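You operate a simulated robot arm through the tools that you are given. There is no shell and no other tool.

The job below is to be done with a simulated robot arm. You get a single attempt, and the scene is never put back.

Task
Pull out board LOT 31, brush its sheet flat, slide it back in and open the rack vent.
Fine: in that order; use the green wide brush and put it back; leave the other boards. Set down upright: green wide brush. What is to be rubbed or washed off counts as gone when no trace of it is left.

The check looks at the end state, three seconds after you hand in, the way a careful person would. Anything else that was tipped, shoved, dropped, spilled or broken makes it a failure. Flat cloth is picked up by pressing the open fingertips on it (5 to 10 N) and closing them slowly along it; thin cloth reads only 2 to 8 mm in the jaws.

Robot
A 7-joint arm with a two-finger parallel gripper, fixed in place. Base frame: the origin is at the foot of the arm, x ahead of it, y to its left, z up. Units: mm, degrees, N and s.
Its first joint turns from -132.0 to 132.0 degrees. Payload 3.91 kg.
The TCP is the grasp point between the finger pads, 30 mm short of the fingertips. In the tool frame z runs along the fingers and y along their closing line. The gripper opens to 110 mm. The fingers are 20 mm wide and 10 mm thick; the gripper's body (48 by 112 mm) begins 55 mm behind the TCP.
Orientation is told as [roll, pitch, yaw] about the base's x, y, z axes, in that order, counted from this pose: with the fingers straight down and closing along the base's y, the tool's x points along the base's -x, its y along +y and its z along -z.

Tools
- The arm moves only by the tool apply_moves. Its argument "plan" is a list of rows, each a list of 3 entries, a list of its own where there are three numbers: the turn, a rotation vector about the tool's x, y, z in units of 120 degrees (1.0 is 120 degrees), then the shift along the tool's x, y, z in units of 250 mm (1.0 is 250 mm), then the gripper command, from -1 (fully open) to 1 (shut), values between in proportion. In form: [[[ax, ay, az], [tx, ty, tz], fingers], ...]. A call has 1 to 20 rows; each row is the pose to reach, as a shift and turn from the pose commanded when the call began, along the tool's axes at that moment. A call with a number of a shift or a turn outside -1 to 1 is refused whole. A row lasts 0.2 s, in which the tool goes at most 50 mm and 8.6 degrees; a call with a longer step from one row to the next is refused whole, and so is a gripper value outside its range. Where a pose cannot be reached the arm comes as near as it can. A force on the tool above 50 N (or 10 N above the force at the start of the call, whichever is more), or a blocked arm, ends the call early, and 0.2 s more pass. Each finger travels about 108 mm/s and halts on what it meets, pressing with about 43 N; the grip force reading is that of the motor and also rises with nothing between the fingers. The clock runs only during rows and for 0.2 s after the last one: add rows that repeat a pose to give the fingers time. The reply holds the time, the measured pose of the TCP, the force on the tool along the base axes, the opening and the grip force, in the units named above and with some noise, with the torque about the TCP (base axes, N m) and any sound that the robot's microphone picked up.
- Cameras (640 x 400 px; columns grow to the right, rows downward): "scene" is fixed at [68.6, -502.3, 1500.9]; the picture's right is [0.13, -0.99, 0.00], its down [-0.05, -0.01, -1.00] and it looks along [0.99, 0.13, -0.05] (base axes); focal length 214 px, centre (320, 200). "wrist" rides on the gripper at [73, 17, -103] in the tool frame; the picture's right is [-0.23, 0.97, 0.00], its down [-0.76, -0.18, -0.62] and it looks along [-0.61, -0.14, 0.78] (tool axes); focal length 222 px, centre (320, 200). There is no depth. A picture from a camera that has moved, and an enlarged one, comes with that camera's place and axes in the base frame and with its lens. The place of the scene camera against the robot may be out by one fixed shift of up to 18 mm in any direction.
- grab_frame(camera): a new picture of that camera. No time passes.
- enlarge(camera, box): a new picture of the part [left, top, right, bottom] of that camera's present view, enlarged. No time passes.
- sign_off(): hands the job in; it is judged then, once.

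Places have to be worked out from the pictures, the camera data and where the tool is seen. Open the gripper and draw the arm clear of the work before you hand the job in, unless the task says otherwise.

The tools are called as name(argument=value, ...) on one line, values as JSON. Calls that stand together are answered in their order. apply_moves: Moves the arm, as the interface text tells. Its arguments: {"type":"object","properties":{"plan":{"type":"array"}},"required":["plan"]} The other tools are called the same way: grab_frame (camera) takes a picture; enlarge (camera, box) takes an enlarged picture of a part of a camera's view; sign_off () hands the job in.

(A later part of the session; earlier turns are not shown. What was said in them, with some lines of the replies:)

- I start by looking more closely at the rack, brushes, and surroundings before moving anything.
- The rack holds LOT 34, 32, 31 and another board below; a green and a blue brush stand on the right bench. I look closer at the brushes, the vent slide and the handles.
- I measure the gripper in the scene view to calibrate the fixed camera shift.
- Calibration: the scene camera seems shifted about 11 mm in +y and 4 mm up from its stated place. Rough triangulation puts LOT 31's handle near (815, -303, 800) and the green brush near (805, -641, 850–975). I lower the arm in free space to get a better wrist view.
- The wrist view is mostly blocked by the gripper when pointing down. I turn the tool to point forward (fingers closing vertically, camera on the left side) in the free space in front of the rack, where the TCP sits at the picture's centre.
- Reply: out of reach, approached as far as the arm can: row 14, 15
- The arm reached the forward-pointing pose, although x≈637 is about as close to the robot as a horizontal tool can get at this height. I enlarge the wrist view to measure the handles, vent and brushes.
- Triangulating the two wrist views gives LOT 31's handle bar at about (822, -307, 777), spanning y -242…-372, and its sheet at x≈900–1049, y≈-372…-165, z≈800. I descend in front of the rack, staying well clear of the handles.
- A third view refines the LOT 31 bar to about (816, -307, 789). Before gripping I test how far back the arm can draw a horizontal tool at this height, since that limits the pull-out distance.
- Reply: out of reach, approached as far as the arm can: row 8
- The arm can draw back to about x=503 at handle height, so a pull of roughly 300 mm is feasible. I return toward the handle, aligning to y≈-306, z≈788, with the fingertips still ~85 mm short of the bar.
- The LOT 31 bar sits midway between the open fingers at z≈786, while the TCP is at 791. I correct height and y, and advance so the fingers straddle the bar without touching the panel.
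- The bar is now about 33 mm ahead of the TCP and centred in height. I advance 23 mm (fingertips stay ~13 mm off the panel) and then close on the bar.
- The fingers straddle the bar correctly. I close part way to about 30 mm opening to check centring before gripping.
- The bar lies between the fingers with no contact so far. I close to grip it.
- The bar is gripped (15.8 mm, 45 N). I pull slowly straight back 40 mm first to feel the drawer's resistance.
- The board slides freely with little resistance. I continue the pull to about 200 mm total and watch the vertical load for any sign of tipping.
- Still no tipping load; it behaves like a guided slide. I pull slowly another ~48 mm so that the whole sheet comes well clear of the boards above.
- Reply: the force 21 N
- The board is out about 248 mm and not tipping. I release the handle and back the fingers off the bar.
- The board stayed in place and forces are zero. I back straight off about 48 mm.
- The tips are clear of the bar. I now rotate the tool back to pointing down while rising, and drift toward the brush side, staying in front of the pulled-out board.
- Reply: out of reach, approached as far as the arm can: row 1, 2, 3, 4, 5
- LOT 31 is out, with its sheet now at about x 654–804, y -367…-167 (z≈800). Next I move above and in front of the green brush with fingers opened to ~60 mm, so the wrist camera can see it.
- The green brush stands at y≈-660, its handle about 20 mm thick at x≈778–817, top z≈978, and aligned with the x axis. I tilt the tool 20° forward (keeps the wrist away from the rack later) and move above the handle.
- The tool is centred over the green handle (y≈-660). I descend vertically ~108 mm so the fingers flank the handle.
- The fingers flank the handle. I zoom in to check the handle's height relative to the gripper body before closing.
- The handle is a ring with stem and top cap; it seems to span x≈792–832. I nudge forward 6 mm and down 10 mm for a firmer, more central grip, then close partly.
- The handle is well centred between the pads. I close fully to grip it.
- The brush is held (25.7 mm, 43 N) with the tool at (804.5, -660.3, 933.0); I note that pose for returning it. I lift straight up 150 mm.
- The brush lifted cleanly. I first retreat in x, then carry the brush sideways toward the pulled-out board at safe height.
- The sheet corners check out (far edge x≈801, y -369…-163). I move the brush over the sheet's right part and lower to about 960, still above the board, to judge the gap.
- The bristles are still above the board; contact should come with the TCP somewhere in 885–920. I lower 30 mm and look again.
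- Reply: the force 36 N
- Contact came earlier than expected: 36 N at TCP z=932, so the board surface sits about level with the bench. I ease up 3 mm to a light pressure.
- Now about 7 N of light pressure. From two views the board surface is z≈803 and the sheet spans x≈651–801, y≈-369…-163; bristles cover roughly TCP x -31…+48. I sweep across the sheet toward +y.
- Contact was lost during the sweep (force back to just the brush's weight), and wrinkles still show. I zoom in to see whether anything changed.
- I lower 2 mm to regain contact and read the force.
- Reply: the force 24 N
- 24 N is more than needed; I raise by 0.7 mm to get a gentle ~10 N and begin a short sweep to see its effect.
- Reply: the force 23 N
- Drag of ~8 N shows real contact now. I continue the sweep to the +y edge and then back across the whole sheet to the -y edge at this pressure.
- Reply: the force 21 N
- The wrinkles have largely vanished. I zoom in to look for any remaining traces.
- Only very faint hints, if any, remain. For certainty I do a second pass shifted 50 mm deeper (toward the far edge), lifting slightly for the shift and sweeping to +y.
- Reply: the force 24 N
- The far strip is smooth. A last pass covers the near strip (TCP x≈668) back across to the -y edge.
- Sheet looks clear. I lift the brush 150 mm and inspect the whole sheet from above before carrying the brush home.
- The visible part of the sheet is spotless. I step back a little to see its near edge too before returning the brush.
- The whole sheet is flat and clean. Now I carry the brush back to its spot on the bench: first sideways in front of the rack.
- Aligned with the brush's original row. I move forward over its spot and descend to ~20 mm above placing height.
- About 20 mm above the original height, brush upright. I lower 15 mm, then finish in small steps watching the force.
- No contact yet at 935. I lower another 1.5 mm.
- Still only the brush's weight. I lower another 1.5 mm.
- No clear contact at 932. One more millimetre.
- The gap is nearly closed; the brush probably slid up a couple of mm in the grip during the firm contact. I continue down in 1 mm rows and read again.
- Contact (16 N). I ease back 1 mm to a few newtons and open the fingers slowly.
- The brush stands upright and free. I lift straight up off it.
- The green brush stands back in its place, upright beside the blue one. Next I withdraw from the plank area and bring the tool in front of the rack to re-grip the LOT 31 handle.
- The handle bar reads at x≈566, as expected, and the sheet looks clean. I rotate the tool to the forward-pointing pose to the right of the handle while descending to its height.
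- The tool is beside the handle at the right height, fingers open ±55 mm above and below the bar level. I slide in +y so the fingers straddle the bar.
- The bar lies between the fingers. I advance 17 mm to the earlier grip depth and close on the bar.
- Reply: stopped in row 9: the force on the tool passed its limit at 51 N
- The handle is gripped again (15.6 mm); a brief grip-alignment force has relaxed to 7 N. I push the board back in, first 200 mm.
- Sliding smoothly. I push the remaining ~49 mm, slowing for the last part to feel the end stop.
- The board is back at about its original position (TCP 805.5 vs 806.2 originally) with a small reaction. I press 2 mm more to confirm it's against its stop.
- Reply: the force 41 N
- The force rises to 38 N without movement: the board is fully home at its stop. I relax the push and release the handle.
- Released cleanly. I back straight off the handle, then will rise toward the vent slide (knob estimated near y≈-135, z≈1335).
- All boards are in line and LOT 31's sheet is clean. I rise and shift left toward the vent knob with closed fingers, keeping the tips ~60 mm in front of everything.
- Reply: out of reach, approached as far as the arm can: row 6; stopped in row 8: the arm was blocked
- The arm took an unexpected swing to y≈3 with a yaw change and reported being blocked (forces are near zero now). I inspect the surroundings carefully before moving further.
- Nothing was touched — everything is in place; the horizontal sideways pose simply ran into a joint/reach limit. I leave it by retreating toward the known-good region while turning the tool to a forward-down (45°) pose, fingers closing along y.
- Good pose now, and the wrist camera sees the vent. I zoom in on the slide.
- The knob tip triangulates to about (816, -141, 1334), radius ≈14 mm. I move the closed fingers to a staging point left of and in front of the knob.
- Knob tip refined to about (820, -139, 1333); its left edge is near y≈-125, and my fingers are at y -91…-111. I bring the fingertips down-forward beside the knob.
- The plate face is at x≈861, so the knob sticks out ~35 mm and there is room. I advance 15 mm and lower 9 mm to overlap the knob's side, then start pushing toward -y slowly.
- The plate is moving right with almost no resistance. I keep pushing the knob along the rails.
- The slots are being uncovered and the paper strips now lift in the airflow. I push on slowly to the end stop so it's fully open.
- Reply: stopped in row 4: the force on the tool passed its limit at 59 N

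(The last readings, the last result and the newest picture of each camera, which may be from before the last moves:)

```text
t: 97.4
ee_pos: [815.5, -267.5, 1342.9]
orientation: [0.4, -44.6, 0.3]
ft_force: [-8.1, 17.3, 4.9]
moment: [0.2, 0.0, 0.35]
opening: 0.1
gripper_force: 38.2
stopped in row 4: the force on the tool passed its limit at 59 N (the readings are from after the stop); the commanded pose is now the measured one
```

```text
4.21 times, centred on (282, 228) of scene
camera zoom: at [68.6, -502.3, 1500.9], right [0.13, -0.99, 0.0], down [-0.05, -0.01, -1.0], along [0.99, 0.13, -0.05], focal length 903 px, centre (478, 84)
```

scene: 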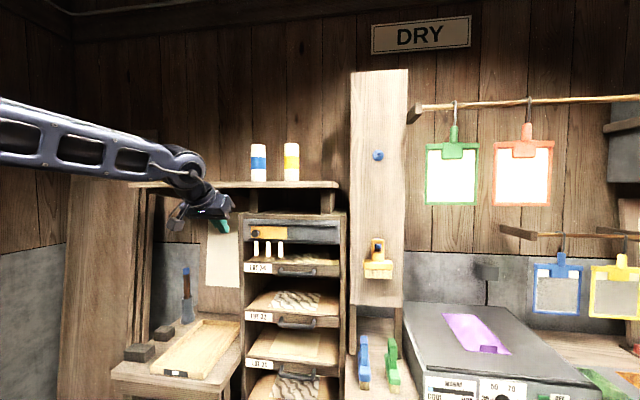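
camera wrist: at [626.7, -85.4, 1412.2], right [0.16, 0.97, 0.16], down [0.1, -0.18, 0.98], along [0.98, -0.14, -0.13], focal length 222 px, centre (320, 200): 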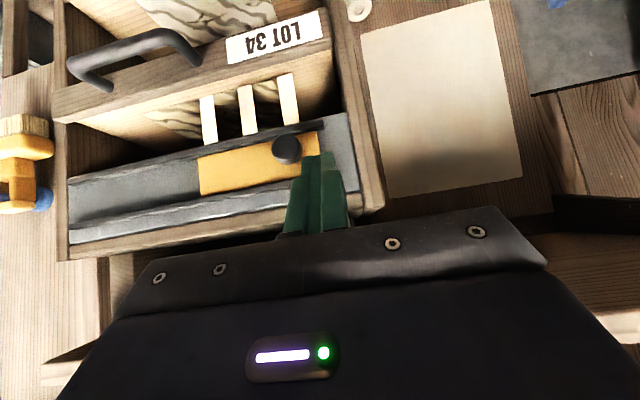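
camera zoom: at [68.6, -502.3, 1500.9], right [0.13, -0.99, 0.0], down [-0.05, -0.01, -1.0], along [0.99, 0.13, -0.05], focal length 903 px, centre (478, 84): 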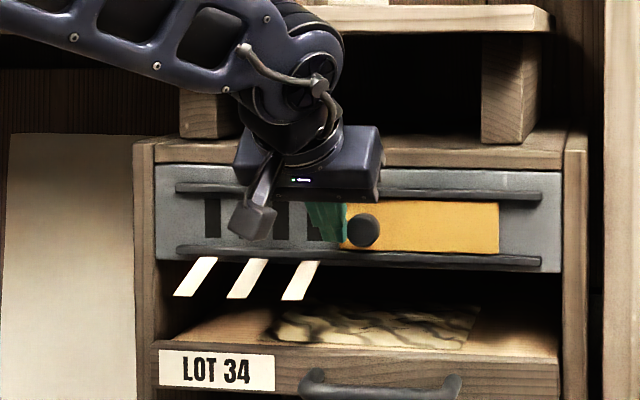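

The slide hit its end stop (59 N spike, then stopped). I ease off to the left and withdraw the fingers.

apply_moves(plan=[[[0, 0, 0], [0, 0.03, 0], 1], [[0, 0, 0], [0, 0.06, 0], 1], [[0, 0, 0], [0.03, 0.06, -0.08], 1], [[0, 0, 0], [0.1, 0.06, -0.19], 1], [[0, 0, 0], [0.18, 0.06, -0.31], 1], [[0, 0, 0], [0.2546, 0.06, -0.424], 1]])

grab_frame(camera="wrist")

enlarge(camera="scene", box=[215, 180, 350, 275])

```text
t: 98.8
ee_pos: [695.4, -254.1, 1372.3]
orientation: [0.4, -44.5, 0.1]
ft_force: [0.9, -0.9, -1.3]
moment: [0.01, -0.04, 0.01]
opening: 0.2
gripper_force: 36.8
```

```text
taken
camera wrist: at [572.4, -240.4, 1395.5], right [0.15, 0.97, 0.16], down [0.11, -0.18, 0.98], along [0.98, -0.13, -0.13], focal length 222 px, centre (320, 200)
```

wrist: 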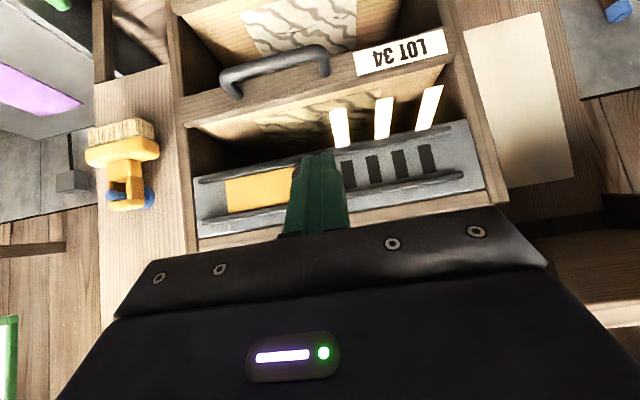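

```text
4.21 times, centred on (282, 228) of scene
camera zoom: at [68.6, -502.3, 1500.9], right [0.13, -0.99, 0.0], down [-0.05, -0.01, -1.0], along [0.99, 0.13, -0.05], focal length 903 px, centre (478, 84)
```

zoom: 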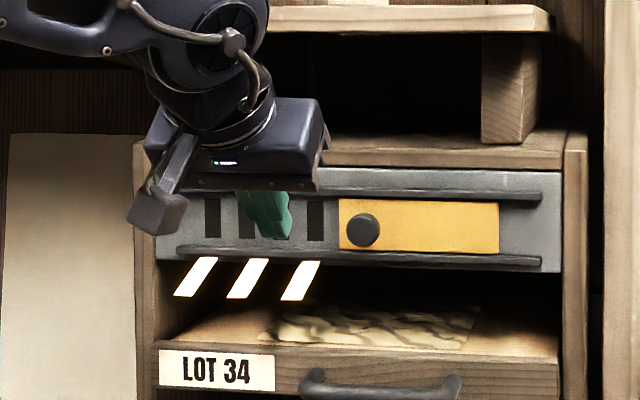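

The vent is fully open: all four slots uncovered and the strips blowing. I draw the arm back and up, clear of the work, and open the gripper.

apply_moves(plan=[[[0, 0, 0], [0.03, -0.03, -0.13], 1], [[0, 0, 0], [0.06, -0.06, -0.26], 0.5], [[0, 0, 0], [0.09, -0.1, -0.4], 0], [[0, 0, 0], [0.12, -0.13, -0.53], -0.5], [[0, 0, 0], [0.15, -0.17, -0.66], -1], [[0, 0, 0], [0.17, -0.2, -0.79], -1], [[0, 0, 0], [0.17, -0.2, -0.79], -1]])

grab_frame(camera="scene")

grab_frame(camera="wrist")

```text
t: 100.4
ee_pos: [528.0, -306.0, 1482.8]
orientation: [0.4, -44.4, 0.0]
ft_force: [-0.4, 0.4, 0.1]
moment: [-0.01, -0.02, 0.01]
opening: 109.8
gripper_force: 0.1
```

```text
taken
```

scene: 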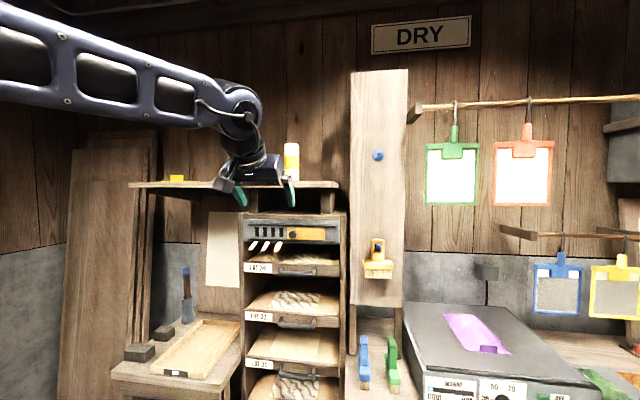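

```text
taken
camera wrist: at [403.5, -292.3, 1506.8], right [0.16, 0.97, 0.16], down [0.11, -0.18, 0.98], along [0.98, -0.13, -0.13], focal length 222 px, centre (320, 200)
```

wrist: 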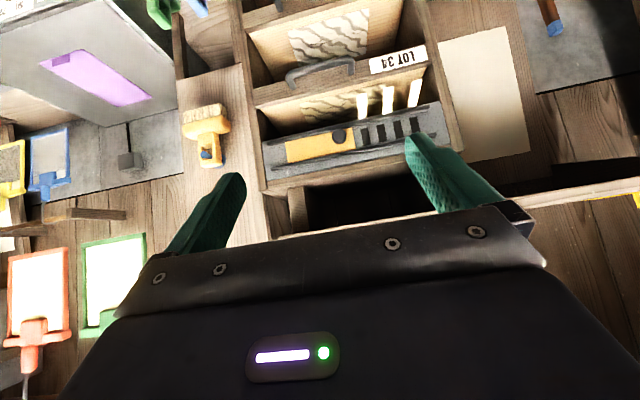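

The arm is clear with the gripper open. I do a final close check of the rack, LOT 31's sheet, brushes and vent.

enlarge(camera="scene", box=[230, 290, 350, 400])

enlarge(camera="scene", box=[235, 205, 350, 280])

enlarge(camera="scene", box=[340, 310, 440, 400])

enlarge(camera="scene", box=[270, 340, 330, 370])

```text
3.64 times, centred on (290, 345) of scene
camera zoom: at [68.6, -502.3, 1500.9], right [0.13, -0.99, 0.0], down [-0.05, -0.01, -1.0], along [0.99, 0.13, -0.05], focal length 780 px, centre (429, -327)
```

zoom: 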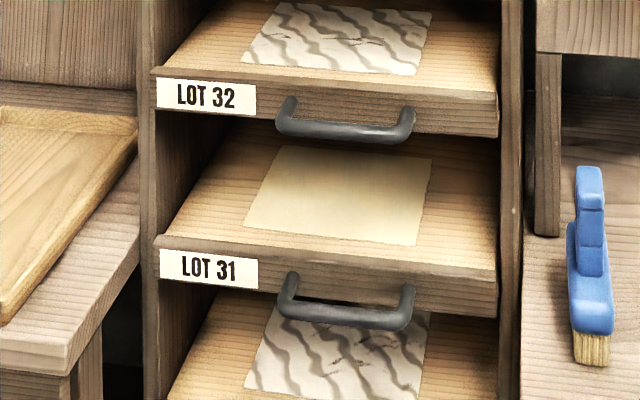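

```text
5.33 times, centred on (292, 242) of scene
camera zoom: at [68.6, -502.3, 1500.9], right [0.13, -0.99, 0.0], down [-0.05, -0.01, -1.0], along [0.99, 0.13, -0.05], focal length 1144 px, centre (467, -27)
```

zoom: 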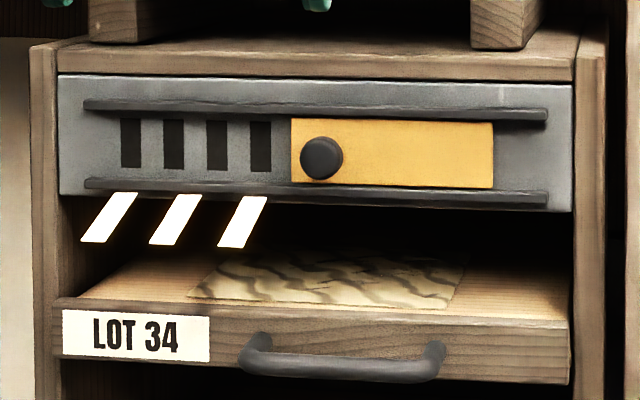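

```text
4.44 times, centred on (390, 355) of scene
camera zoom: at [68.6, -502.3, 1500.9], right [0.13, -0.99, 0.0], down [-0.05, -0.01, -1.0], along [0.99, 0.13, -0.05], focal length 953 px, centre (9, -489)
```

zoom: 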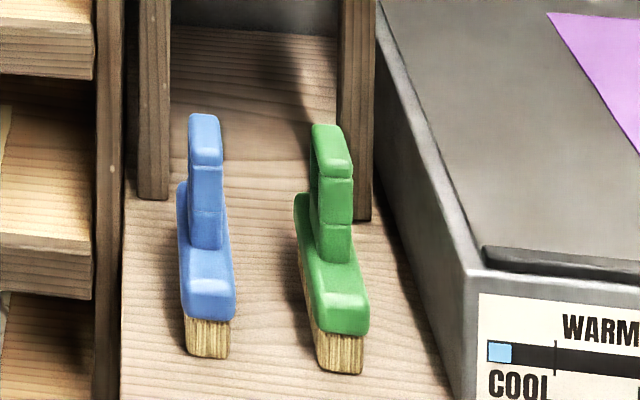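

```text
10.67 times, centred on (300, 355) of scene
camera zoom: at [68.6, -502.3, 1500.9], right [0.13, -0.99, 0.0], down [-0.05, -0.01, -1.0], along [0.99, 0.13, -0.05], focal length 2288 px, centre (533, -1453)
```

zoom: 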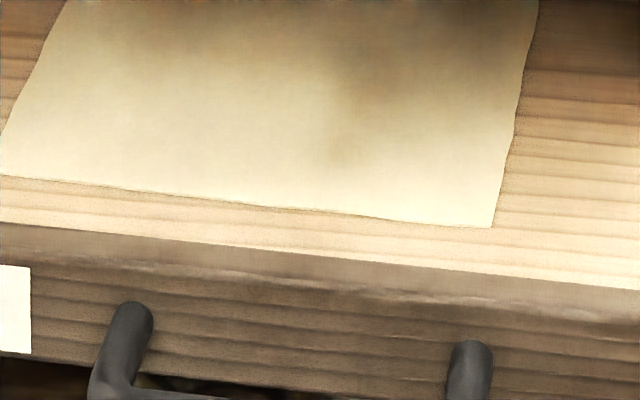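

Everything checks out. LOT 31 is back at its original position with a flat, clean sheet, and the other boards are untouched. The green brush stands upright in its place, the vent is fully open, and the arm is clear with the gripper open. I hand the job in.

sign_off()

```text
The job is handed in.
```

I did all four steps in the order you gave, and the job is handed in. The last pictures showed the end state as it should be.

- **Board LOT 31:** I pulled it out about 25 cm, brushed the sheet until no wrinkles or marks could be seen, and slid it back until it stopped against its end.
- **Green wide brush:** It stands upright next to the blue one, within about 6 mm of where it started.
- **Rack vent:** The slide is pushed to its end stop. All four slots are uncovered and the paper strips lift in the airflow.
- **Other boards and objects:** I did not move the other boards. Nothing else looked shifted in the final views.

There were three force spikes. The first touch of the brush on the sheet reached 36 N before I eased off. Re-gripping the handle briefly reached 51 N, and the slide hit its stop at 59 N. I saw no damage from any of them.

On the way to the vent the arm swung off its planned path and reported being blocked. It read no force and everything in view was in place, so I took it as a joint limit and went in from another angle.
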